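You operate a simulated robot arm through the tools that you are given. There is no shell and no other tool. Be economical: measure what you need, move in short steps, check, and stop when the job is done.

You are at the controls of a simulated two-armed robot. One attempt, no reset.

Task
Run the yellow reel's cable to the orange socket and switch the lamp on.
Fine: free the reel with the red lever and set it back to HOLD; plug in before you switch on. Where these are worked on the way, their far stop is far enough and under half their travel is too little: red lever.

Only the result counts: the job must be done as asked and must still hold three seconds after the hand-in. Knocking over, shifting, dropping, spilling or breaking anything else fails it.

Robot
Two 7-joint arms with two-finger parallel grippers on one trunk, on a base that drives. Base frame: it is fixed to the floor where the robot stands at the start and does not move with it; the origin is under the middle of the robot, x ahead of it, y to its left, z up. Units: cm, rad, N and s.
The left shoulder is at the start at [11, 16.9, 143.4], the right one opposite. With the tool pointing down near the work surface each hand reaches from about 40 to 72 cm from the robot's upright axis, wherever it stands, measured 20 degrees to its own side. Places, roughly: green switch [110, 70, 90]; lamp under the shelf [110, 70, 140]; orange socket on the grey box [110, 60, 90]; red lever [110, -10, 100]. Payload 1.57 kg a hand.
The tool frame of a hand sits at the grasp point between the pads (the TCP): z along the fingers, y along the line on which they close. The tips reach 3 cm beyond it. The gripper opens to 8 cm. The fingers are 1.7 cm wide and 1.2 cm thick; the gripper's body (4 by 8.2 cm) begins 8 cm behind the TCP.
Orientation is that of the tool frame in the base frame, as a unit quaternion [x, y, z, w]. With the fingers straight down and closing along the base's y, the tool's x points along the base's -x, its y along +y and its z along -z.

Tools
- The arms move only by the tool nudge_tool. It takes "left_series", "right_series" or both (then of equal length, played together; a hand with none holds still); each is a list of rows, each an object (a shift or turn left out is 0, a gripper value left out holds the last) with "hand": the gripper command, from -1 (shut) to 1 (fully open), values between in proportion; "translation": the shift along the tool's x, y, z in units of 250 mm (1.0 is 250 mm), a list of three; "delta_rot": the turn, a rotation vector about the tool's x, y, z in units of 120 degrees (1.0 is 120 degrees), a list of three. In form: [{"hand": hand, "translation": [dx, dy, dz], "delta_rot": [wx, wy, wz]}, ...]. A call has 1 to 10 rows; each row is the pose to reach, as a shift and turn from the pose commanded when the call began, along the tool's axes at that moment. A call with a number of a shift or a turn outside -1 to 1 is refused whole. A row lasts 0.2 s, in which the tool goes at most 5 cm and 0.15 rad; a call with a longer step from one row to the next is refused whole, and so is a gripper value outside its range. A pose out of reach is approached as far as the arm can. The call stops where the force on the tool passes 40 N (or 10 N more than at its start, if that is more) or the arm is blocked; 0.2 s more then pass. The fingers move at their own pace (about 7.2 cm/s each) and stop on an object; they squeeze with about 28 N. The grip force told is the motor's: it shows also when the fingers shut on nothing. Time passes only in rows, and 0.2 s behind the last, so rows that repeat a pose let the fingers close. The reply holds the time, the measured pose of the TCP, the force on the tool along the base axes, the opening and the grip force, in the units named above and with some noise, with the torque about the TCP (base axes, N m) and any sound that the robot's microphone picked up.
- Cameras (640 x 400 px; columns grow to the right, rows downward): "scene" is now at [16.08, -0.63, 164.18]; the picture's right is [-0.10, -0.99, 0.00], its down [-0.57, 0.06, -0.82] and it looks along [0.81, -0.08, -0.58] (base axes); focal length 285 px, centre (320, 200). "left" rides on the left gripper at [7.2, 0.7, -12.2] in its tool frame; the picture's right is [-0.09, 1.00, 0.00], its down [-0.84, -0.08, -0.54] and it looks along [-0.54, -0.05, 0.84] (tool axes); focal length 238 px, centre (320, 200). "right" rides on the right gripper at [7.2, -0.7, -12.2] in its tool frame; the picture's right is [0.09, 1.00, 0.00], its down [-0.84, 0.08, -0.54] and it looks along [-0.54, 0.05, 0.84] (tool axes); focal length 238 px, centre (320, 200). There is no depth. A picture from a camera that has moved, and an enlarged one, comes with that camera's place and axes in the base frame and with its lens. The place of the scene camera against the robot may be out by one fixed shift of up to 1.2 cm in any direction.
- get_image(camera): a new picture of that camera. The clock stands still meanwhile.
- slide_trunk(by): slides the trunk up (or, below 0, down) by that many cm; the arms and the scene camera ride with it, the base frame stays. It gives what a move gives, with no picture.
- steer(legs): drives the robot by 1 to 6 legs, each [ahead, left, turn to the left] in cm, cm and rad, along the robot's own axes; the way and the turn of a leg run together, so that a leg with both is an arc; at most 150 cm and 3.142 rad a leg. The arms and the cameras ride along, it lands a little off, and it stops where it bumps. It gives what a move gives.
- turn_head(pan, tilt): turns the head with the scene camera to pan (to the left, within 1.501 rad either way) and tilt (down, from -0.506 to 1.204), counted from straight ahead of the robot. It gives what a move gives.
- inspect(camera, box): a new picture of the part [left, top, right, bottom] of that camera's present view, enlarged. The clock stands still meanwhile.
- finish_job(): hands the job in; it is judged then, once.

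Work in short steps. Places have to be worked out from the pictures, the camera data and where the tool is seen: move nearer, look again, correct. Check each grasp and each placing, and mend what went wrong. You have 120 turns and 100 pictures in all, those below and enlarged ones among them. Open the grippers and draw the arms clear of the work before you hand the job in, unless the task says otherwise; then end with one line.

The tools are called after ">>>" as a command line: name --argument value ..., lists and objects as JSON in quotes. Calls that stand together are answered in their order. nudge_tool: Moves the arms, as the interface text tells. Its arguments: {"type":"object","properties":{"left_series":{"type":"array","items":{"type":"object","properties":{"hand":{"type":"number"},"translation":{"type":"array","items":{"type":"number"}},"delta_rot":{"type":"array","items":{"type":"number"}}}}},"right_series":{"type":"array","items":{"type":"object","properties":{"hand":{"type":"number"},"translation":{"type":"array","items":{"type":"number"}},"delta_rot":{"type":"array","items":{"type":"number"}}}}}},"required":[]} The other tools are called the same way: slide_trunk (by) slides the trunk up or down; steer (legs) drives the base; turn_head (pan, tilt) turns the head that bears the scene camera; get_image (camera) takes a picture; inspect (camera, box) takes an enlarged picture of a part of a camera's view; finish_job () hands the job in.

At the start:

```text
clock: 0.0
left_ee_pos: [68.85, 18.13, 111.74]
left_orientation: [-0.001, 1.0, -0.001, 0.0]
left_force: [0.1, 0.7, 0.3]
left_torque: [0.0, 0.01, 0.0]
left_opening: 8.02
left_grasp_force: 0.0
right_ee_pos: [63.49, -36.53, 117.98]
right_orientation: [0.001, 1.0, 0.0, 0.0]
right_force: [-0.4, 0.5, 0.3]
right_torque: [0.0, 0.01, -0.03]
right_opening: 7.99
right_grasp_force: 0.1
trunk travel left (down, up): [-74.8, 14.2]
robot x, y, heading: [-0.01, 0.04, -0.0]
head pan, tilt: [-0.103, 0.613]
```

scene: 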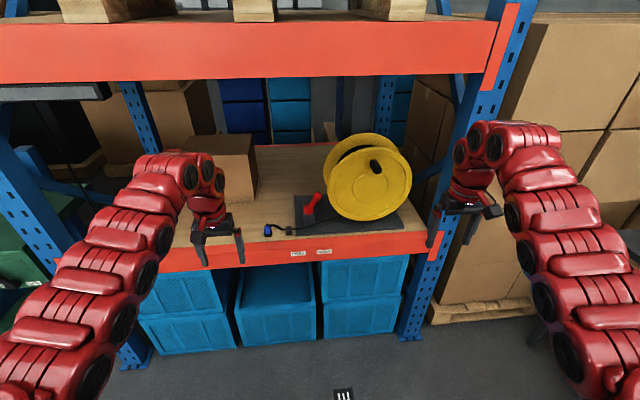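
right: 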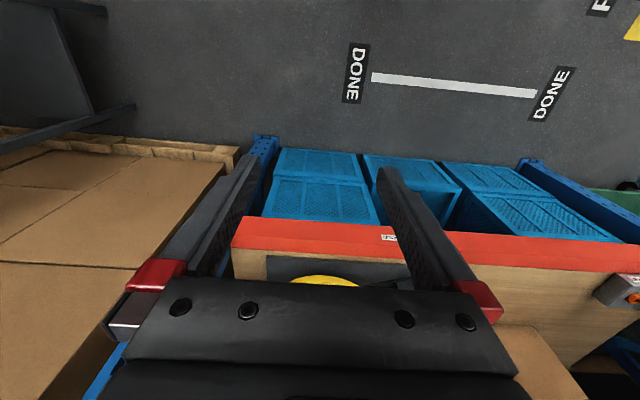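
left: 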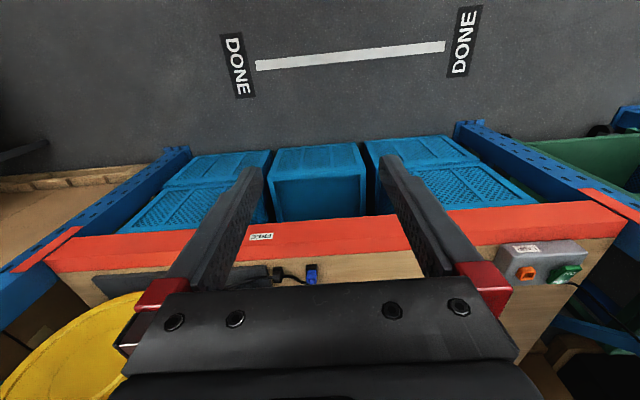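

The scene shows the reel, the red lever, and the blue plug on its cable at the left of the reel. I'll look closer at these and at the socket box.

>>> inspect --camera "scene" --box '[230, 120, 430, 270]'

>>> inspect --camera "left" --box '[200, 200, 640, 350]'

>>> turn_head --pan 0.4 --tilt 0.5

```text
2.67 times, centred on (330, 195) of scene
camera zoom: at [16.08, -0.63, 164.18], right [-0.1, -0.99, 0.0], down [-0.57, 0.06, -0.82], along [0.81, -0.08, -0.58], focal length 760 px, centre (293, 213)
```

zoom: 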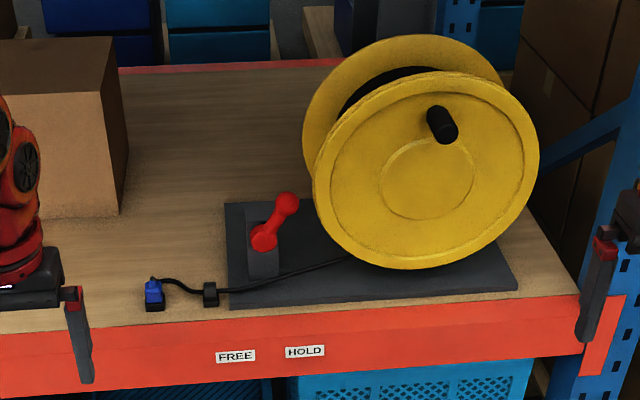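

```text
1.45 times, centred on (420, 275) of left
camera zoom: at [61.66, 18.72, 123.97], right [0.09, 1.0, 0.0], down [0.84, -0.08, 0.54], along [0.54, -0.05, -0.84], focal length 347 px, centre (174, 91)
```

zoom: 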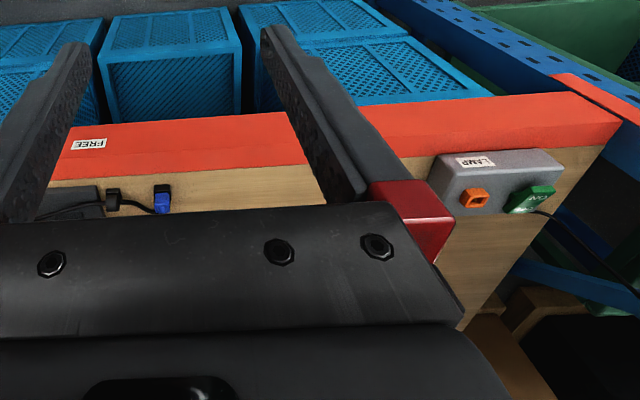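

```text
clock: 0.9
left_ee_pos: [68.84, 17.99, 111.83]
left_orientation: [-0.001, 1.0, 0.0, 0.0]
left_force: [-0.4, 0.2, 0.2]
left_torque: [-0.02, -0.02, 0.01]
left_opening: 8.01
left_grasp_force: 0.0
right_ee_pos: [63.57, -36.55, 117.94]
right_orientation: [0.0, 1.0, 0.0, 0.0]
right_force: [0.1, -0.1, 0.6]
right_torque: [0.0, -0.02, 0.05]
right_opening: 8.01
right_grasp_force: 0.1
trunk travel left (down, up): [-74.8, 14.2]
robot x, y, heading: [0.33, 0.12, -0.002]
head pan, tilt: [0.4, 0.499]
```

Next I look at the socket side with the head turned left.

>>> get_image --camera "scene"

>>> inspect --camera "left" --box '[480, 220, 620, 307]'

>>> inspect --camera "left" --box '[220, 220, 360, 307]'

```text
94 pictures are left
camera scene: at [15.71, 3.79, 165.2], right [0.39, -0.92, 0.0], down [-0.44, -0.19, -0.88], along [0.81, 0.34, -0.48], focal length 285 px, centre (320, 200)
```

scene: 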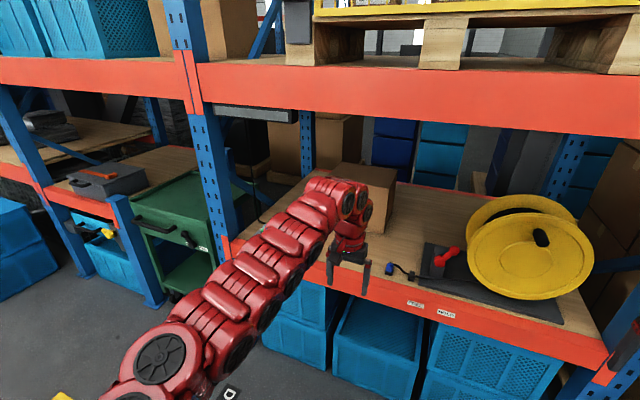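

```text
4.57 times, centred on (550, 264) of left
camera zoom: at [61.65, 18.71, 123.97], right [0.09, 1.0, 0.0], down [0.84, -0.08, 0.54], along [0.54, -0.05, -0.84], focal length 1090 px, centre (-731, -90)
```

zoom: 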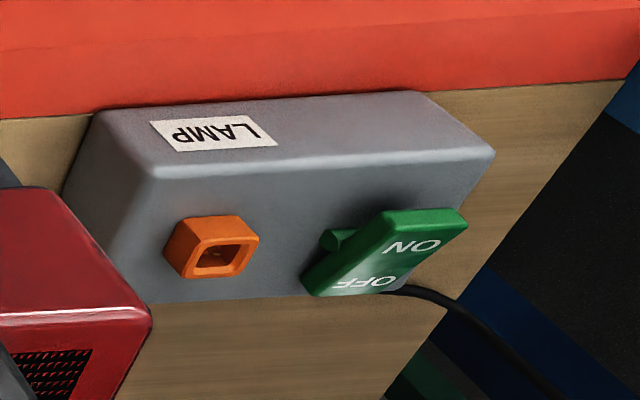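

```text
4.57 times, centred on (290, 264) of left
camera zoom: at [61.65, 18.71, 123.97], right [0.09, 1.0, 0.0], down [0.84, -0.08, 0.54], along [0.54, -0.05, -0.84], focal length 1090 px, centre (457, -90)
```

zoom: 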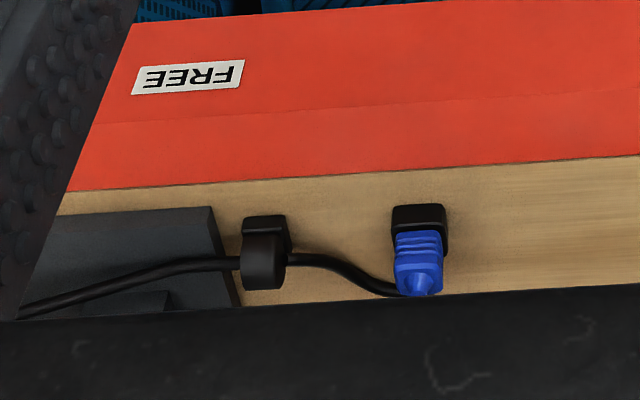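

I judge the shelf front edge at x≈98, the plug near (108, 12, 86), and the reel spanning y −12 to −48. I first draw both hands back about 15 cm so the drive will not carry them into the reel or the carton.

>>> nudge_tool --left_series '[{"translation": [0.16, 0, 0]}, {"translation": [0.32, 0, -0.04]}, {"translation": [0.48, 0, -0.08]}, {"translation": [0.6, 0, -0.12]}, {"translation": [0.6, 0, -0.12]}]' --right_series '[{"translation": [0.16, 0, 0]}, {"translation": [0.32, 0, 0]}, {"translation": [0.48, 0, 0]}, {"translation": [0.6, 0, 0]}, {"translation": [0.6, 0, 0]}]'

>>> steer --legs '[[0, 20, 0], [32, 0, 0]]'

>>> turn_head --pan 0.0 --tilt 0.7

>>> get_image --camera "scene"

```text
clock: 2.1
left_ee_pos: [62.14, 17.27, 116.72]
left_orientation: [-0.001, 1.0, -0.001, -0.001]
left_force: [0.6, 0.5, 1.0]
left_torque: [-0.01, 0.0, 0.02]
left_opening: 7.98
left_grasp_force: 0.1
left hand out of reach, approached as far as the arm can: row 2, 3, 4, 5
right_ee_pos: [56.71, -40.17, 116.71]
right_orientation: [0.0, 1.0, 0.0, 0.0]
right_force: [-0.5, 0.6, 0.0]
right_torque: [0.0, 0.03, 0.0]
right_opening: 7.99
right_grasp_force: 0.0
right hand out of reach, approached as far as the arm can: row 1, 2, 3, 4, 5
trunk travel left (down, up): [-74.8, 14.2]
robot x, y, heading: [0.0, -0.05, -0.004]
head pan, tilt: [0.4, 0.499]
```

```text
clock: 3.9
left_ee_pos: [62.16, 37.6, 116.75]
left_orientation: [-0.004, 1.0, -0.001, -0.002]
left_force: [0.6, -0.9, 1.0]
left_torque: [-0.02, 0.02, 0.02]
left_opening: 8.01
left_grasp_force: 0.0
right_ee_pos: [57.02, -20.04, 116.7]
right_orientation: [-0.002, 1.0, 0.0, -0.001]
right_force: [-0.6, -0.1, -0.2]
right_torque: [0.01, 0.06, -0.01]
right_opening: 8.01
right_grasp_force: 0.1
trunk travel left (down, up): [-74.8, 14.2]
robot x, y, heading: [0.12, 19.62, 0.002]
head pan, tilt: [0.4, 0.499]
stopped in leg 2: the robot was blocked; the commanded pose is now the measured one
```

```text
clock: 4.8
left_ee_pos: [62.23, 37.4, 116.68]
left_orientation: [-0.003, 1.0, -0.001, -0.001]
left_force: [0.8, 0.3, -0.3]
left_torque: [0.01, -0.01, 0.02]
left_opening: 8.0
left_grasp_force: 0.0
right_ee_pos: [57.0, -20.09, 116.73]
right_orientation: [-0.002, 1.0, -0.001, -0.001]
right_force: [0.4, -0.1, -0.6]
right_torque: [-0.03, 0.02, -0.02]
right_opening: 8.02
right_grasp_force: 0.1
trunk travel left (down, up): [-74.8, 14.2]
robot x, y, heading: [-0.13, 20.01, 0.005]
head pan, tilt: [0.0, 0.7]
```

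```text
91 pictures are left
camera scene: at [15.85, 20.03, 163.44], right [0.01, -1.0, 0.0], down [-0.64, 0.0, -0.77], along [0.77, 0.0, -0.64], focal length 285 px, centre (320, 200)
```

scene: 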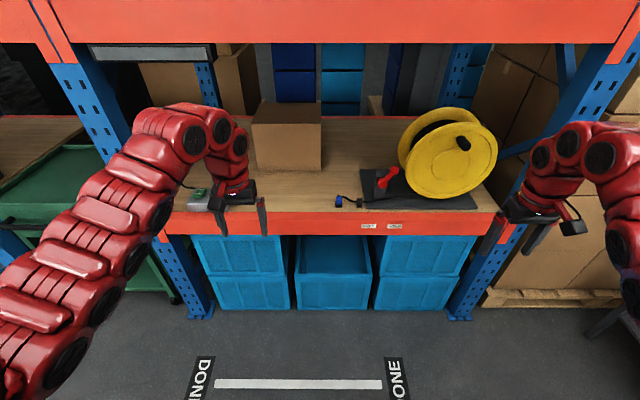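

The forward leg was blocked at once, although nothing shows near the hands. I look down at the base's surroundings for the obstacle.

>>> turn_head --pan -0.5 --tilt 1.2

>>> get_image --camera "scene"

>>> turn_head --pan 0.6 --tilt 1.2

>>> get_image --camera "scene"

```text
clock: 5.7
left_ee_pos: [62.14, 37.33, 116.74]
left_orientation: [-0.003, 1.0, 0.0, -0.001]
left_force: [0.2, -0.4, -0.3]
left_torque: [0.0, 0.0, 0.06]
left_opening: 7.97
left_grasp_force: 0.1
right_ee_pos: [56.87, -20.08, 116.81]
right_orientation: [-0.002, 1.0, -0.001, 0.0]
right_force: [-0.4, -0.2, 0.5]
right_torque: [-0.02, -0.03, 0.01]
right_opening: 8.0
right_grasp_force: 0.1
trunk travel left (down, up): [-74.8, 14.2]
robot x, y, heading: [0.31, 19.84, 0.01]
head pan, tilt: [-0.499, 1.201]
```

```text
90 pictures are left
camera scene: at [12.3, 17.33, 159.84], right [-0.47, -0.88, 0.0], down [-0.82, 0.44, -0.36], along [0.32, -0.17, -0.93], focal length 285 px, centre (320, 200)
```

scene: 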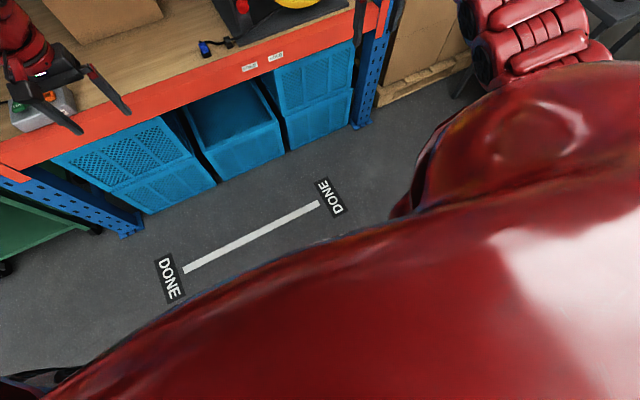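

```text
clock: 7.0
left_ee_pos: [62.14, 37.44, 116.72]
left_orientation: [-0.004, 1.0, -0.001, -0.001]
left_force: [-0.3, 0.5, -0.3]
left_torque: [0.02, 0.0, -0.01]
left_opening: 7.99
left_grasp_force: 0.1
right_ee_pos: [57.04, -20.18, 116.7]
right_orientation: [-0.003, 1.0, 0.001, -0.001]
right_force: [0.0, -0.1, -0.2]
right_torque: [0.03, 0.01, 0.0]
right_opening: 7.99
right_grasp_force: 0.0
trunk travel left (down, up): [-74.8, 14.2]
robot x, y, heading: [0.15, 19.58, 0.006]
head pan, tilt: [0.6, 1.201]
```

```text
89 pictures are left
camera scene: at [11.97, 23.16, 159.84], right [0.57, -0.82, 0.0], down [-0.77, -0.53, -0.36], along [0.3, 0.21, -0.93], focal length 285 px, centre (320, 200)
```

scene: 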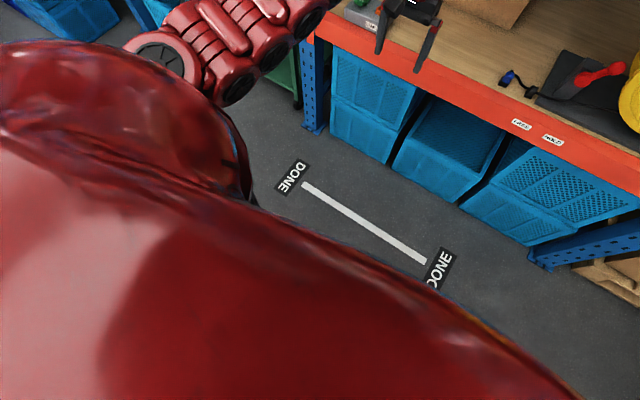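

I see nothing touching the base. I retry with a short forward leg to see whether it was a transient.

>>> steer --legs '[[10, 0, 0]]'

```text
clock: 8.2
left_ee_pos: [71.98, 37.49, 116.74]
left_orientation: [-0.005, 1.0, -0.001, -0.001]
left_force: [0.1, 1.1, -0.1]
left_torque: [-0.02, 0.0, 0.03]
left_opening: 7.97
left_grasp_force: 0.1
right_ee_pos: [66.84, -20.04, 116.72]
right_orientation: [-0.003, 1.0, 0.0, 0.0]
right_force: [-0.2, -0.1, 0.8]
right_torque: [-0.03, -0.01, -0.02]
right_opening: 8.0
right_grasp_force: 0.1
trunk travel left (down, up): [-74.8, 14.2]
robot x, y, heading: [9.97, 19.83, 0.005]
head pan, tilt: [0.6, 1.201]
```

That worked, so I keep going in 10 cm legs.

>>> steer --legs '[[10, 0, 0]]'

>>> steer --legs '[[10, 0, 0]]'

>>> turn_head --pan -0.1 --tilt 0.6

>>> get_image --camera "scene"

```text
clock: 9.4
left_ee_pos: [82.05, 37.77, 116.77]
left_orientation: [-0.006, 1.0, -0.001, 0.0]
left_force: [-0.4, 1.6, -0.2]
left_torque: [-0.03, 0.03, -0.03]
left_opening: 8.0
left_grasp_force: 0.0
right_ee_pos: [77.21, -19.83, 116.7]
right_orientation: [-0.003, 1.0, 0.0, 0.0]
right_force: [-0.2, 0.1, 0.6]
right_torque: [0.01, 0.02, 0.0]
right_opening: 7.99
right_grasp_force: 0.1
trunk travel left (down, up): [-74.8, 14.2]
robot x, y, heading: [19.83, 19.76, 0.006]
head pan, tilt: [0.6, 1.201]
```

```text
clock: 10.5
left_ee_pos: [92.02, 37.8, 116.64]
left_orientation: [-0.005, 1.0, 0.0, -0.001]
left_force: [-0.2, 0.6, -0.2]
left_torque: [-0.02, 0.01, 0.0]
left_opening: 8.02
left_grasp_force: 0.0
right_ee_pos: [87.07, -19.87, 116.79]
right_orientation: [-0.003, 1.0, 0.0, 0.0]
right_force: [0.8, -0.5, 1.1]
right_torque: [0.02, -0.03, -0.03]
right_opening: 7.96
right_grasp_force: 0.0
trunk travel left (down, up): [-74.8, 14.2]
robot x, y, heading: [30.17, 19.99, 0.007]
head pan, tilt: [0.6, 1.201]
```

```text
clock: 11.6
left_ee_pos: [92.08, 37.77, 116.72]
left_orientation: [-0.005, 1.0, -0.001, -0.001]
left_force: [0.0, 0.3, 0.9]
left_torque: [0.05, -0.01, 0.01]
left_opening: 8.01
left_grasp_force: 0.1
right_ee_pos: [87.04, -19.81, 116.8]
right_orientation: [-0.004, 1.0, 0.0, 0.0]
right_force: [-0.6, 1.1, -0.2]
right_torque: [-0.02, 0.02, 0.0]
right_opening: 8.01
right_grasp_force: 0.2
trunk travel left (down, up): [-74.8, 14.2]
robot x, y, heading: [30.1, 19.74, 0.008]
head pan, tilt: [-0.099, 0.6]
```

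```text
88 pictures are left
camera scene: at [46.11, 19.39, 164.29], right [-0.09, -1.0, 0.0], down [-0.56, 0.05, -0.82], along [0.82, -0.08, -0.57], focal length 285 px, centre (320, 200)
```

scene: 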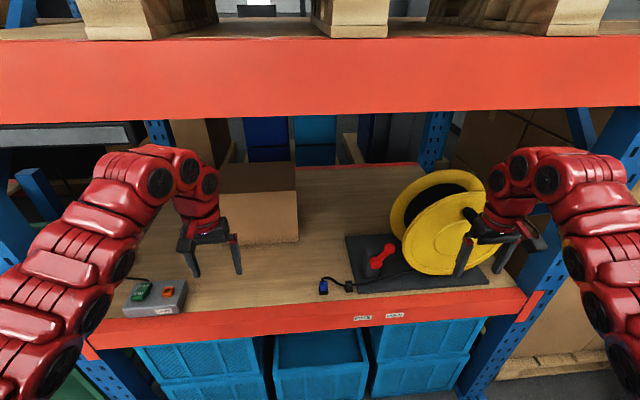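

Moving in 10 cm legs works. The arms' highest links are near z 147, about level with the upper beam's underside, so I lower the trunk 13 cm. I also move the right hand left, away from the reel, before I go in.

>>> nudge_tool --right_series '[{"translation": [0, 0.16, 0]}, {"translation": [0, 0.32, 0]}, {"translation": [0, 0.48, 0]}, {"translation": [0, 0.64, 0]}, {"translation": [0, 0.72, 0]}]'

>>> slide_trunk --by -13

>>> get_image --camera "scene"

>>> get_image --camera "right"

>>> get_image --camera "left"

```text
clock: 12.8
left_ee_pos: [91.95, 37.61, 116.78]
left_orientation: [-0.004, 1.0, 0.0, -0.001]
left_force: [-0.6, 0.0, -0.5]
left_torque: [0.01, -0.02, 0.0]
left_opening: 7.99
left_grasp_force: 0.1
right_ee_pos: [91.49, -5.98, 116.76]
right_orientation: [-0.003, 1.0, 0.002, 0.0]
right_force: [0.4, 0.0, -0.2]
right_torque: [0.01, -0.03, 0.0]
right_opening: 8.0
right_grasp_force: 0.0
right hand out of reach, approached as far as the arm can: row 1, 2, 3, 4, 5
trunk travel left (down, up): [-74.8, 14.2]
robot x, y, heading: [29.88, 19.68, 0.006]
head pan, tilt: [-0.099, 0.6]
```

```text
clock: 14.4
left_ee_pos: [92.05, 37.78, 103.79]
left_orientation: [-0.005, 1.0, -0.001, 0.0]
left_force: [0.2, -0.5, 0.8]
left_torque: [0.01, 0.01, -0.02]
left_opening: 8.0
left_grasp_force: 0.0
right_ee_pos: [91.61, -5.77, 103.68]
right_orientation: [-0.003, 1.0, 0.0, 0.0]
right_force: [0.5, -0.5, 0.7]
right_torque: [0.0, 0.0, 0.0]
right_opening: 7.99
right_grasp_force: 0.1
trunk travel left (down, up): [-61.8, 27.2]
robot x, y, heading: [30.01, 19.94, 0.006]
head pan, tilt: [-0.099, 0.6]
```

```text
87 pictures are left
camera scene: at [46.12, 19.38, 151.3], right [-0.09, -1.0, 0.0], down [-0.56, 0.05, -0.83], along [0.82, -0.08, -0.56], focal length 285 px, centre (320, 200)
```

scene: 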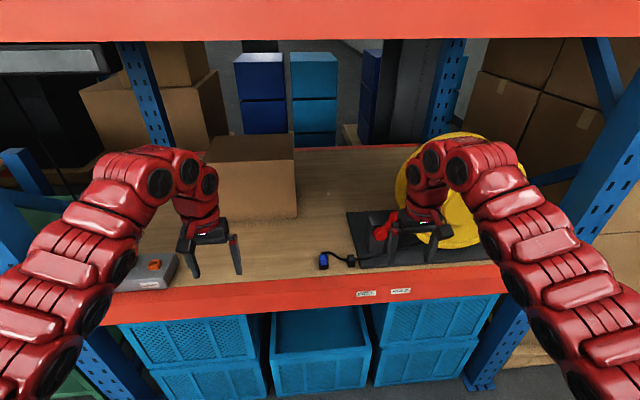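

```text
86 pictures are left
camera right: at [84.35, -6.5, 115.94], right [-0.1, 1.0, 0.0], down [0.84, 0.08, 0.54], along [0.54, 0.05, -0.84], focal length 238 px, centre (320, 200)
```

right: 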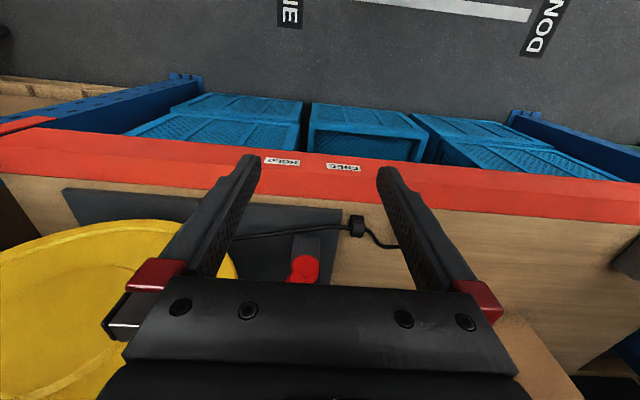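

```text
85 pictures are left
camera left: at [84.9, 38.38, 115.91], right [0.08, 1.0, 0.0], down [0.84, -0.07, 0.54], along [0.54, -0.05, -0.84], focal length 238 px, centre (320, 200)
```

left: 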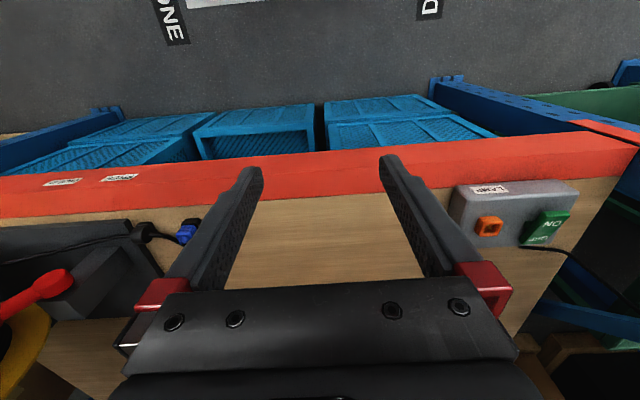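

The lever pivot triangulates to about (112, −6, 91.5), with its knob near (112, −9.5, 97) on the HOLD side. I raise the right hand for clearance, drive in 14 cm, and look again.

>>> nudge_tool --right_series '[{"translation": [0, 0.12, -0.12]}, {"translation": [0, 0.28, -0.24]}, {"translation": [0, 0.4, -0.24]}, {"translation": [0, 0.4, -0.24]}]'

>>> steer --legs '[[14, 0, 0]]'

>>> get_image --camera "scene"

>>> get_image --camera "right"

>>> get_image --camera "left"

```text
clock: 15.4
left_ee_pos: [92.21, 37.77, 103.81]
left_orientation: [-0.005, 1.0, 0.0, -0.001]
left_force: [-0.4, 0.1, 0.7]
left_torque: [0.01, -0.01, 0.02]
left_opening: 7.99
left_grasp_force: 0.0
right_ee_pos: [94.02, 4.12, 104.56]
right_orientation: [-0.003, 1.0, 0.001, 0.0]
right_force: [0.3, 0.6, 0.9]
right_torque: [0.03, 0.0, 0.03]
right_opening: 7.99
right_grasp_force: 0.1
right hand out of reach, approached as far as the arm can: row 1, 2, 3, 4
trunk travel left (down, up): [-61.8, 27.2]
robot x, y, heading: [30.27, 19.53, 0.008]
head pan, tilt: [-0.099, 0.6]
```

```text
clock: 16.7
left_ee_pos: [106.13, 37.85, 103.71]
left_orientation: [-0.006, 1.0, -0.001, -0.001]
left_force: [0.0, -0.2, -0.4]
left_torque: [0.0, 0.02, -0.02]
left_opening: 7.99
left_grasp_force: 0.1
right_ee_pos: [108.02, 4.22, 104.48]
right_orientation: [-0.003, 1.0, 0.002, 0.0]
right_force: [-0.8, -0.1, -0.2]
right_torque: [0.01, 0.04, 0.05]
right_opening: 8.0
right_grasp_force: 0.1
trunk travel left (down, up): [-61.8, 27.2]
robot x, y, heading: [43.72, 20.06, 0.01]
head pan, tilt: [-0.099, 0.6]
```

```text
84 pictures are left
camera scene: at [60.1, 19.5, 151.3], right [-0.09, -1.0, 0.0], down [-0.56, 0.05, -0.83], along [0.82, -0.08, -0.56], focal length 285 px, centre (320, 200)
```

scene: 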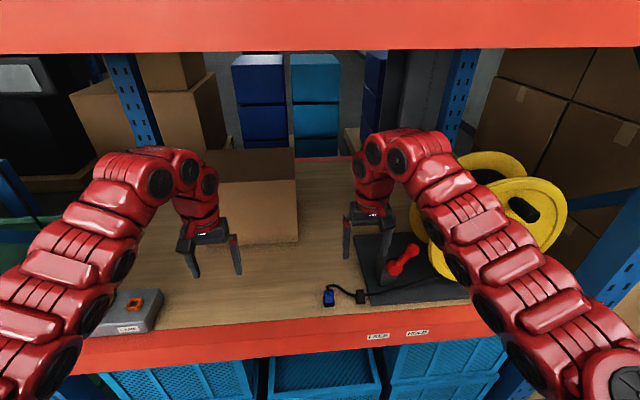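

```text
83 pictures are left
camera right: at [100.77, 3.56, 116.7], right [-0.1, 1.0, 0.0], down [0.84, 0.08, 0.54], along [0.54, 0.05, -0.84], focal length 238 px, centre (320, 200)
```

right: 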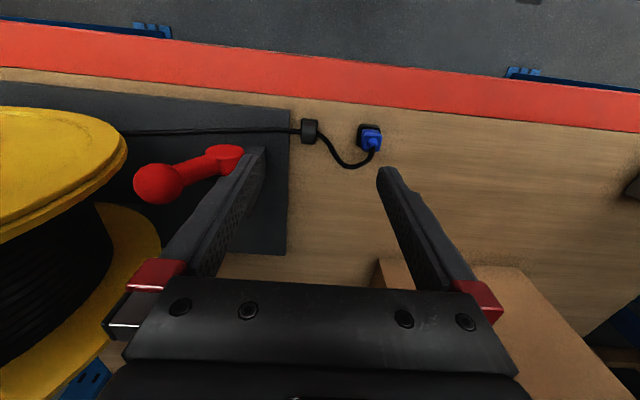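

```text
82 pictures are left
camera left: at [98.88, 38.5, 115.91], right [0.08, 1.0, 0.0], down [0.84, -0.07, 0.54], along [0.54, -0.05, -0.84], focal length 238 px, centre (320, 200)
```

left: 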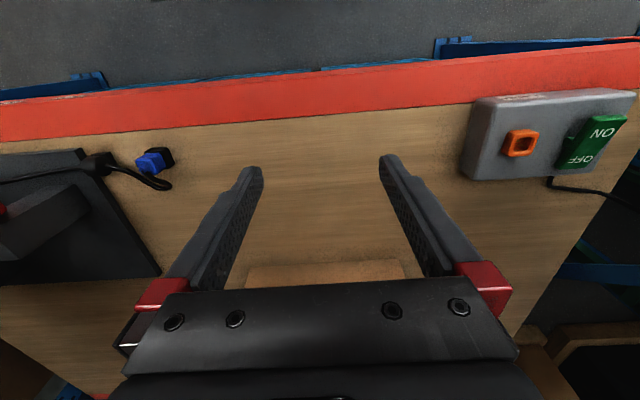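

Lever pivot is at about (112, −6, 91.5) and the knob at (112.5, −9.8, 97.5). The reel's rim is close, at y≈−12.4, so I'll grip the lever across x with the hand leaning toward +y. I start turning the right hand about its own axis and look closely at the plug.

>>> nudge_tool --right_series '[{"delta_rot": [0, 0, 0.07]}, {"delta_rot": [0, 0, 0.14]}, {"delta_rot": [0, 0, 0.21]}, {"delta_rot": [0, 0, 0.28]}, {"delta_rot": [0, 0, 0.35]}, {"delta_rot": [0, 0, 0.42]}, {"delta_rot": [0, 0, 0.49]}, {"delta_rot": [0, 0, 0.56]}, {"delta_rot": [0, 0, 0.63]}, {"delta_rot": [0, 0, 0.7]}]'

>>> inspect --camera "left" --box '[60, 110, 220, 210]'

>>> get_image --camera "right"

>>> inspect --camera "left" --box '[460, 80, 640, 193]'

```text
clock: 18.9
left_ee_pos: [106.1, 37.85, 103.77]
left_orientation: [-0.005, 1.0, -0.001, -0.001]
left_force: [0.0, -0.4, 0.4]
left_torque: [-0.02, 0.01, 0.0]
left_opening: 8.0
left_grasp_force: 0.1
right_ee_pos: [108.01, 4.24, 104.57]
right_orientation: [0.668, 0.744, 0.0, -0.001]
right_force: [-0.2, -0.5, -0.2]
right_torque: [0.02, 0.03, 0.01]
right_opening: 8.03
right_grasp_force: 0.1
trunk travel left (down, up): [-61.8, 27.2]
robot x, y, heading: [44.31, 19.76, 0.011]
head pan, tilt: [-0.099, 0.6]
```

```text
4.00 times, centred on (140, 160) of left
camera zoom: at [98.9, 38.5, 115.9], right [0.08, 1.0, 0.0], down [0.84, -0.07, 0.54], along [0.54, -0.05, -0.84], focal length 953 px, centre (1040, 360)
```

zoom: 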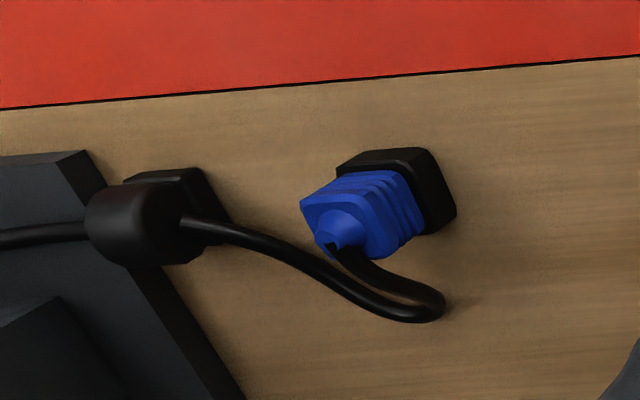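

```text
80 pictures are left
camera right: at [106.52, 11.37, 116.69], right [0.98, 0.2, 0.0], down [0.17, -0.82, 0.54], along [0.11, -0.53, -0.84], focal length 238 px, centre (320, 200)
```

right: 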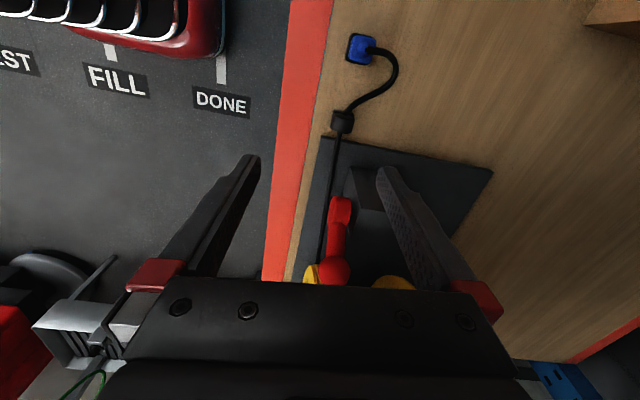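

```text
3.54 times, centred on (550, 136) of left
camera zoom: at [98.9, 38.5, 115.9], right [0.08, 1.0, 0.0], down [0.84, -0.07, 0.54], along [0.54, -0.05, -0.84], focal length 844 px, centre (-494, 425)
```

zoom: 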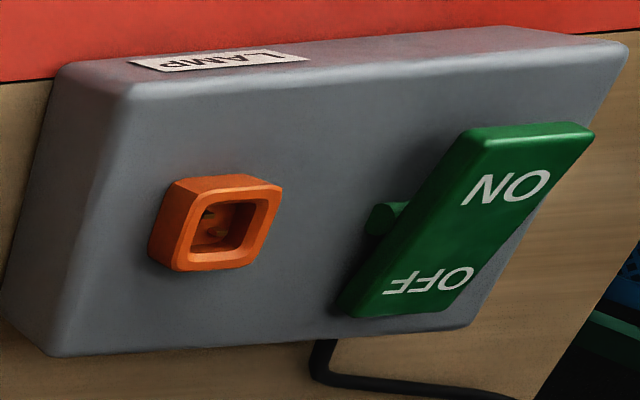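

The socket faces up, and the rocker's ON end is raised on the robot side. The plug stands upright in a dark dock. The lever knob reads (112.6, −9.8, 97.7), so I tilt the right hand and go to a pre-grasp above the knob, straddling it in x.

>>> nudge_tool --right_series '[{"hand": 0.25, "translation": [0, 0.03, 0], "delta_rot": [0, -0.05, 0.02]}, {"translation": [-0.12, 0.06, 0], "delta_rot": [0, -0.1, 0.03]}, {"translation": [-0.26, 0.1, 0.02], "delta_rot": [0, -0.15, 0.05]}, {"translation": [-0.4, 0.13, 0.05], "delta_rot": [0, -0.19, 0.05]}, {"translation": [-0.477, 0.134, 0.072], "delta_rot": [0, -0.19, 0.05]}, {"translation": [-0.477, 0.134, 0.072], "delta_rot": [0, -0.19, 0.05]}]'

>>> get_image --camera "right"

>>> get_image --camera "scene"

```text
clock: 20.3
left_ee_pos: [106.11, 37.93, 103.64]
left_orientation: [-0.005, 1.0, -0.002, -0.001]
left_force: [-0.1, 0.6, -0.9]
left_torque: [-0.01, -0.02, 0.04]
left_opening: 8.01
left_grasp_force: 0.1
right_ee_pos: [112.91, -7.15, 102.72]
right_orientation: [0.691, 0.695, -0.131, 0.148]
right_force: [-0.6, -0.5, -0.6]
right_torque: [0.0, 0.02, 0.04]
right_opening: 4.99
right_grasp_force: 0.1
right hand out of reach, approached as far as the arm can: row 1, 2
trunk travel left (down, up): [-61.8, 27.2]
robot x, y, heading: [44.06, 20.18, 0.01]
head pan, tilt: [-0.099, 0.6]
```

```text
78 pictures are left
camera right: at [111.86, 4.12, 111.12], right [1.0, 0.1, -0.02], down [0.07, -0.56, 0.82], along [0.07, -0.82, -0.57], focal length 238 px, centre (320, 200)
```

right: 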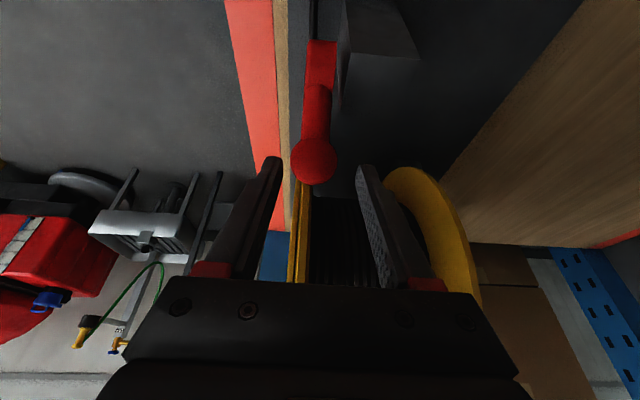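

```text
77 pictures are left
camera scene: at [60.14, 19.56, 151.29], right [-0.09, -1.0, 0.0], down [-0.56, 0.05, -0.82], along [0.82, -0.08, -0.57], focal length 285 px, centre (320, 200)
```

scene: 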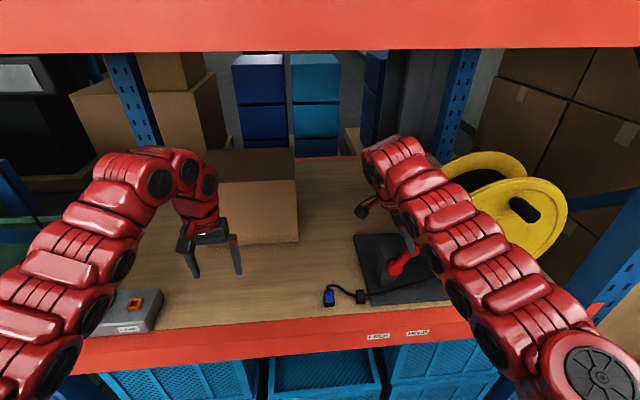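

The knob lies between the fingers at (112.5, −9.7, 97.7). I advance along the tool axis and close on it.

>>> nudge_tool --right_series '[{"translation": [-0.01, -0.02, 0.1]}, {"translation": [-0.013, -0.022, 0.208]}, {"translation": [-0.013, -0.022, 0.208]}, {"hand": -1, "translation": [-0.013, -0.022, 0.208]}, {"hand": -1, "translation": [-0.013, -0.022, 0.208]}, {"hand": -1, "translation": [-0.013, -0.022, 0.208]}]'

>>> get_image --camera "right"

```text
clock: 21.7
left_ee_pos: [106.15, 37.88, 103.63]
left_orientation: [-0.005, 1.0, -0.001, -0.002]
left_force: [-0.6, 0.1, 0.4]
left_torque: [0.01, -0.01, 0.03]
left_opening: 8.01
left_grasp_force: 0.1
right_ee_pos: [112.42, -9.65, 98.1]
right_orientation: [0.691, 0.695, -0.131, 0.148]
right_force: [15.7, -1.2, 5.7]
right_torque: [0.03, -0.13, 0.05]
right_opening: 3.49
right_grasp_force: 41.8
trunk travel left (down, up): [-61.8, 27.2]
robot x, y, heading: [43.87, 19.82, 0.002]
head pan, tilt: [-0.099, 0.6]
```

```text
76 pictures are left
camera right: at [111.51, 1.84, 106.52], right [1.0, 0.09, -0.01], down [0.07, -0.56, 0.82], along [0.07, -0.82, -0.57], focal length 238 px, centre (320, 200)
```

right: 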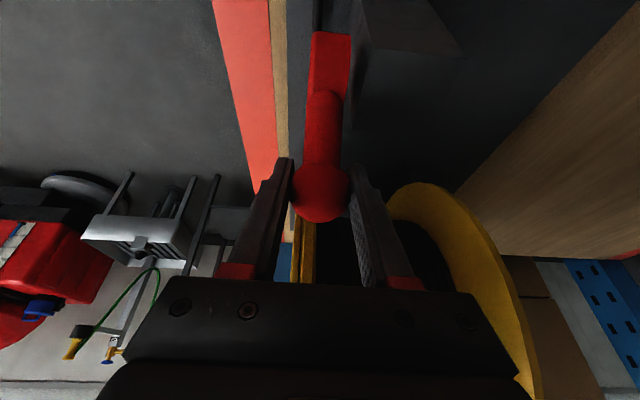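

The knob is gripped (opening 3.5 cm). I swing it along its arc toward FREE, first halfway while watching the force.

>>> nudge_tool --right_series '[{"hand": -1, "translation": [0.018, 0.006, -0.026]}, {"translation": [0.038, 0.006, -0.052]}, {"translation": [0.065, 0.006, -0.077]}, {"translation": [0.092, 0.006, -0.099]}, {"translation": [0.12, 0.006, -0.117]}, {"translation": [0.15, 0.006, -0.131]}]'

```text
clock: 23.1
left_ee_pos: [106.47, 37.55, 103.53]
left_orientation: [-0.006, 1.0, 0.0, -0.003]
left_force: [1.0, 0.6, 0.1]
left_torque: [0.01, 0.0, 0.0]
left_opening: 8.01
left_grasp_force: 0.0
right_ee_pos: [112.57, -4.98, 99.35]
right_orientation: [0.691, 0.696, -0.132, 0.144]
right_force: [11.7, -16.7, -17.2]
right_torque: [-1.09, -0.01, 0.05]
right_opening: 3.51
right_grasp_force: 42.2
trunk travel left (down, up): [-61.8, 27.2]
robot x, y, heading: [44.17, 19.94, 0.008]
head pan, tilt: [-0.099, 0.6]
```

It is following with moderate resistance. I look before finishing the swing.

>>> get_image --camera "right"

```text
75 pictures are left
camera right: at [111.56, 6.29, 107.79], right [1.0, 0.09, -0.02], down [0.07, -0.57, 0.82], along [0.07, -0.82, -0.57], focal length 238 px, centre (320, 200)
```

right: 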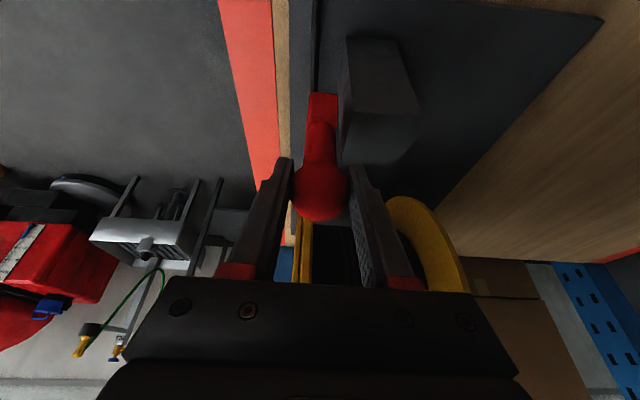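

The knob is still held and the lever is near vertical. I continue to the FREE stop, slightly lower to follow the arc.

>>> nudge_tool --right_series '[{"hand": -1, "translation": [0.035, 0, 0.0]}, {"translation": [0.068, 0, -0.008]}, {"translation": [0.103, 0, -0.012]}, {"translation": [0.139, 0, -0.013]}, {"translation": [0.17, 0, -0.01]}, {"translation": [0.199, 0, -0.006]}, {"translation": [0.225, 0, 0.002]}]'

>>> get_image --camera "right"

>>> inspect --camera "scene" --box '[310, 200, 470, 300]'

```text
clock: 24.4
left_ee_pos: [106.18, 37.77, 103.63]
left_orientation: [-0.005, 1.0, 0.0, -0.002]
left_force: [0.4, 0.2, 0.1]
left_torque: [-0.04, -0.02, -0.02]
left_opening: 7.99
left_grasp_force: 0.0
right_ee_pos: [112.5, -1.39, 98.31]
right_orientation: [0.696, 0.689, -0.133, 0.152]
right_force: [-1.7, -12.7, -2.2]
right_torque: [0.71, -0.21, 0.6]
right_opening: 3.49
right_grasp_force: 42.1
trunk travel left (down, up): [-61.8, 27.2]
robot x, y, heading: [44.0, 20.0, 0.002]
head pan, tilt: [-0.099, 0.6]
stopped in row 6 (right hand): the force on the tool passed its limit at 43 N (the readings are from after the stop); the commanded pose is now the measured one
```

```text
74 pictures are left
camera right: at [111.61, 10.02, 106.67], right [1.0, 0.08, -0.01], down [0.05, -0.56, 0.83], along [0.06, -0.83, -0.56], focal length 238 px, centre (320, 200)
```

right: 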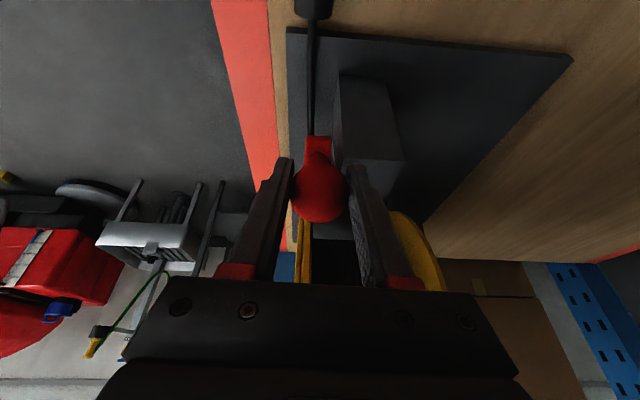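

```text
4.00 times, centred on (390, 250) of scene
camera zoom: at [60.22, 19.37, 151.26], right [-0.09, -1.0, 0.0], down [-0.56, 0.05, -0.82], along [0.82, -0.08, -0.57], focal length 1140 px, centre (40, 0)
```

zoom: 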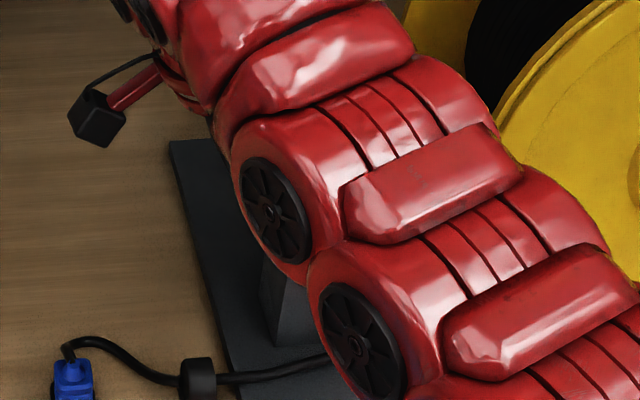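

The knob went from y −9.65 to −1.4 and ended on a hard stop, so the lever is at FREE. The right hand would be in the way of the left one at the plug, so I release, back off along the tool axis, and park in front of the shelf.

>>> nudge_tool --right_series '[{"hand": 0.3}, {"hand": 0.3}, {"hand": 0.3, "translation": [0, 0, -0.14]}, {"hand": 0.3, "translation": [0, 0, -0.28]}, {"translation": [-0.132, -0.145, -0.274]}, {"translation": [-0.264, -0.29, -0.268]}, {"translation": [-0.395, -0.434, -0.262]}, {"translation": [-0.527, -0.579, -0.255]}, {"translation": [-0.659, -0.724, -0.248]}, {"translation": [-0.659, -0.724, -0.248]}]'

>>> get_image --camera "scene"

```text
clock: 26.4
left_ee_pos: [105.97, 37.75, 103.76]
left_orientation: [-0.004, 1.0, -0.001, -0.001]
left_force: [-0.4, -0.2, -0.8]
left_torque: [0.07, -0.02, 0.01]
left_opening: 8.01
left_grasp_force: 0.0
right_ee_pos: [108.32, -11.88, 104.68]
right_orientation: [0.683, 0.706, -0.119, 0.145]
right_force: [-1.3, 7.2, 2.4]
right_torque: [0.18, -0.05, 0.23]
right_opening: 5.12
right_grasp_force: 0.0
right hand out of reach, approached as far as the arm can: row 5, 6, 7, 8, 9, 10
trunk travel left (down, up): [-61.8, 27.2]
robot x, y, heading: [44.13, 20.31, 0.005]
head pan, tilt: [-0.099, 0.6]
stopped in row 10 (right hand): the force on the tool passed its limit at 72 N (the readings are from after the stop); the commanded pose is now the measured one
```

```text
72 pictures are left
camera scene: at [60.01, 19.49, 151.32], right [-0.09, -1.0, 0.0], down [-0.56, 0.05, -0.83], along [0.82, -0.08, -0.56], focal length 285 px, centre (320, 200)
```

scene: 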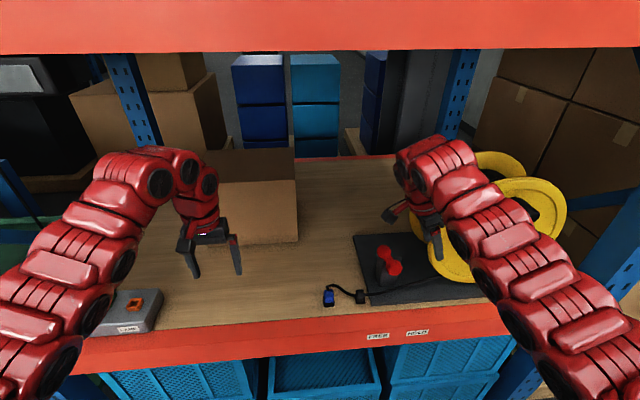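

The parking pose was out of reach, so the hand slid and bumped the reel rim at about (108, −12). I shift it back toward +y at once and check the lever and reel.

>>> nudge_tool --right_series '[{"translation": [0.1, 0, -0.06]}, {"translation": [0.2, 0, -0.12]}, {"translation": [0.2, 0, -0.12]}]'

>>> inspect --camera "scene" --box '[310, 140, 590, 315]'

```text
clock: 27.2
left_ee_pos: [105.96, 37.61, 103.81]
left_orientation: [-0.005, 1.0, 0.0, -0.001]
left_force: [0.2, -0.2, 0.0]
left_torque: [0.03, -0.03, -0.02]
left_opening: 7.98
left_grasp_force: 0.0
right_ee_pos: [109.37, -7.0, 104.0]
right_orientation: [0.685, 0.703, -0.122, 0.145]
right_force: [-0.5, 0.0, 0.3]
right_torque: [0.0, 0.01, 0.01]
right_opening: 5.21
right_grasp_force: 0.1
right hand out of reach, approached as far as the arm can: row 1, 2, 3
trunk travel left (down, up): [-61.8, 27.2]
robot x, y, heading: [44.08, 19.81, 0.005]
head pan, tilt: [-0.099, 0.6]
```

```text
2.29 times, centred on (450, 228) of scene
camera zoom: at [60.12, 19.4, 151.3], right [-0.09, -1.0, 0.0], down [-0.56, 0.05, -0.83], along [0.82, -0.08, -0.56], focal length 652 px, centre (23, 137)
```

zoom: 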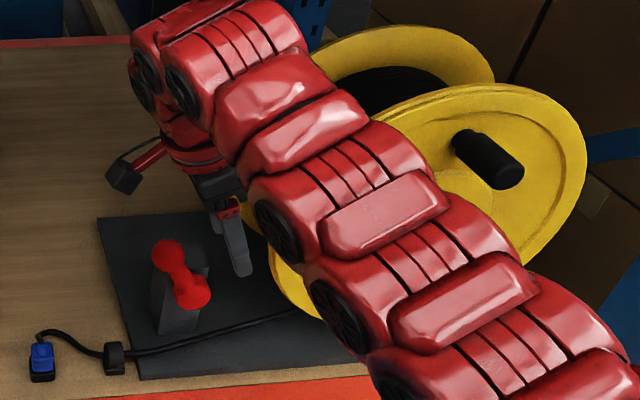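

The lever knob now leans to the left (FREE) and the reel looks undisturbed. I untilt the right hand and shift it a little left, then turn it back to its straight pose so it sits compactly between the reel and the plug.

>>> nudge_tool --right_series '[{"translation": [0.02, 0, -0.04], "delta_rot": [0, 0.05, 0]}, {"translation": [0.04, 0, -0.08], "delta_rot": [0, 0.1, 0]}, {"translation": [0.06, 0, -0.12], "delta_rot": [0, 0.15, 0]}, {"translation": [0.064, 0, -0.13], "delta_rot": [0, 0.19, 0]}, {"translation": [0.064, 0, -0.13], "delta_rot": [0, 0.19, 0]}]'

>>> nudge_tool --right_series '[{"delta_rot": [0, 0, -0.07]}, {"delta_rot": [0, 0, -0.14]}, {"delta_rot": [0, 0, -0.21]}, {"delta_rot": [0, 0, -0.28]}, {"delta_rot": [0, 0, -0.35]}, {"delta_rot": [0, 0, -0.42]}, {"delta_rot": [0, 0, -0.49]}, {"delta_rot": [0, 0, -0.56]}, {"delta_rot": [0, 0, -0.63]}, {"delta_rot": [0, 0, -0.7]}]'

>>> get_image --camera "right"

```text
clock: 28.4
left_ee_pos: [106.05, 37.79, 103.73]
left_orientation: [-0.004, 1.0, 0.0, -0.002]
left_force: [0.8, -0.5, -1.3]
left_torque: [0.01, 0.01, 0.01]
left_opening: 7.98
left_grasp_force: 0.1
right_ee_pos: [109.38, -4.21, 106.06]
right_orientation: [0.695, 0.719, 0.018, 0.002]
right_force: [-0.1, 0.2, 0.1]
right_torque: [0.01, 0.0, 0.0]
right_opening: 5.18
right_grasp_force: 0.0
right hand out of reach, approached as far as the arm can: row 1, 2, 3, 4, 5
trunk travel left (down, up): [-61.8, 27.2]
robot x, y, heading: [43.82, 19.95, 0.007]
head pan, tilt: [-0.099, 0.6]
```

```text
clock: 30.6
left_ee_pos: [106.02, 37.78, 103.68]
left_orientation: [-0.005, 1.0, -0.002, -0.002]
left_force: [0.0, -0.1, 0.1]
left_torque: [-0.02, -0.03, 0.0]
left_opening: 8.02
left_grasp_force: 0.1
right_ee_pos: [109.45, -4.21, 106.08]
right_orientation: [0.035, 0.999, 0.011, 0.013]
right_force: [0.3, 0.3, 0.0]
right_torque: [-0.02, 0.0, -0.02]
right_opening: 5.22
right_grasp_force: 0.0
trunk travel left (down, up): [-61.8, 27.2]
robot x, y, heading: [43.99, 20.01, 0.009]
head pan, tilt: [-0.099, 0.6]
```

```text
70 pictures are left
camera right: at [101.81, -4.58, 118.04], right [-0.02, 1.0, 0.02], down [0.82, 0.01, 0.57], along [0.56, 0.03, -0.82], focal length 238 px, centre (320, 200)
```

right: 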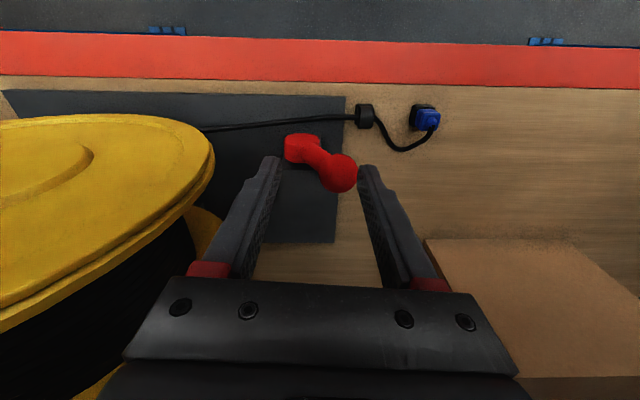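

The lever knob clearly leans left, at FREE. The plug triangulates to (111.1, 11.8, 83), so I bring the left hand above it for a closer look.

>>> nudge_tool --left_series '[{"translation": [-0.03, -0.17, 0]}, {"translation": [-0.06, -0.34, 0]}, {"translation": [-0.1, -0.51, 0.02]}, {"translation": [-0.14, -0.68, 0.05]}, {"translation": [-0.18, -0.85, 0.09]}, {"translation": [-0.2, -1.0, 0.12]}, {"translation": [-0.2, -1.0, 0.12]}]'

>>> get_image --camera "left"

>>> get_image --camera "scene"

```text
clock: 32.2
left_ee_pos: [111.28, 13.08, 100.68]
left_orientation: [-0.005, 1.0, -0.001, -0.002]
left_force: [0.8, -0.5, -0.1]
left_torque: [0.0, 0.01, 0.05]
left_opening: 8.0
left_grasp_force: 0.1
right_ee_pos: [109.35, -4.07, 106.16]
right_orientation: [0.036, 0.999, 0.01, 0.014]
right_force: [-0.4, -0.5, -0.3]
right_torque: [-0.01, 0.01, -0.03]
right_opening: 5.19
right_grasp_force: 0.0
trunk travel left (down, up): [-61.8, 27.2]
robot x, y, heading: [43.81, 19.85, 0.011]
head pan, tilt: [-0.099, 0.6]
```

```text
69 pictures are left
camera left: at [104.14, 13.79, 112.98], right [0.08, 1.0, 0.0], down [0.84, -0.07, 0.54], along [0.54, -0.05, -0.84], focal length 238 px, centre (320, 200)
```

left: 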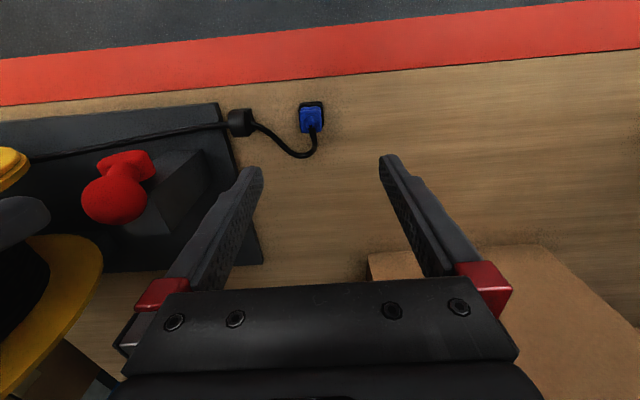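

```text
68 pictures are left
camera scene: at [60.12, 19.64, 151.3], right [-0.09, -1.0, 0.0], down [-0.56, 0.05, -0.83], along [0.82, -0.08, -0.56], focal length 285 px, centre (320, 200)
```

scene: 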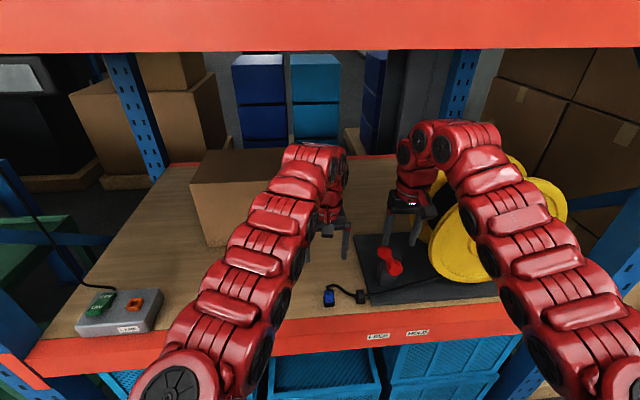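

The plug is at about (111.3, 11.9, 82.5). I enlarge it to see its body, dock and orientation.

>>> inspect --camera "left" --box '[216, 80, 376, 180]'

>>> inspect --camera "scene" --box '[300, 250, 380, 300]'

```text
4.00 times, centred on (296, 130) of left
camera zoom: at [104.14, 13.79, 112.98], right [0.08, 1.0, 0.0], down [0.84, -0.07, 0.54], along [0.54, -0.05, -0.84], focal length 953 px, centre (416, 480)
```

zoom: 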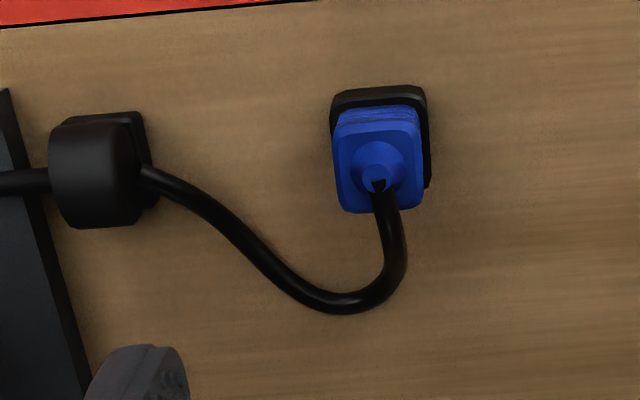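

```text
8.00 times, centred on (340, 275) of scene
camera zoom: at [60.12, 19.64, 151.3], right [-0.09, -1.0, 0.0], down [-0.56, 0.05, -0.83], along [0.82, -0.08, -0.56], focal length 2280 px, centre (160, -400)
```

zoom: 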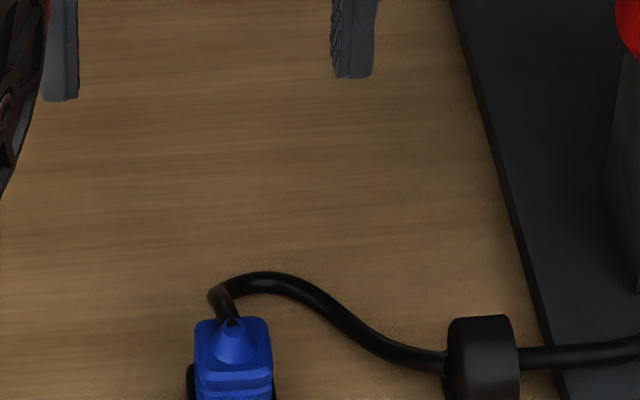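

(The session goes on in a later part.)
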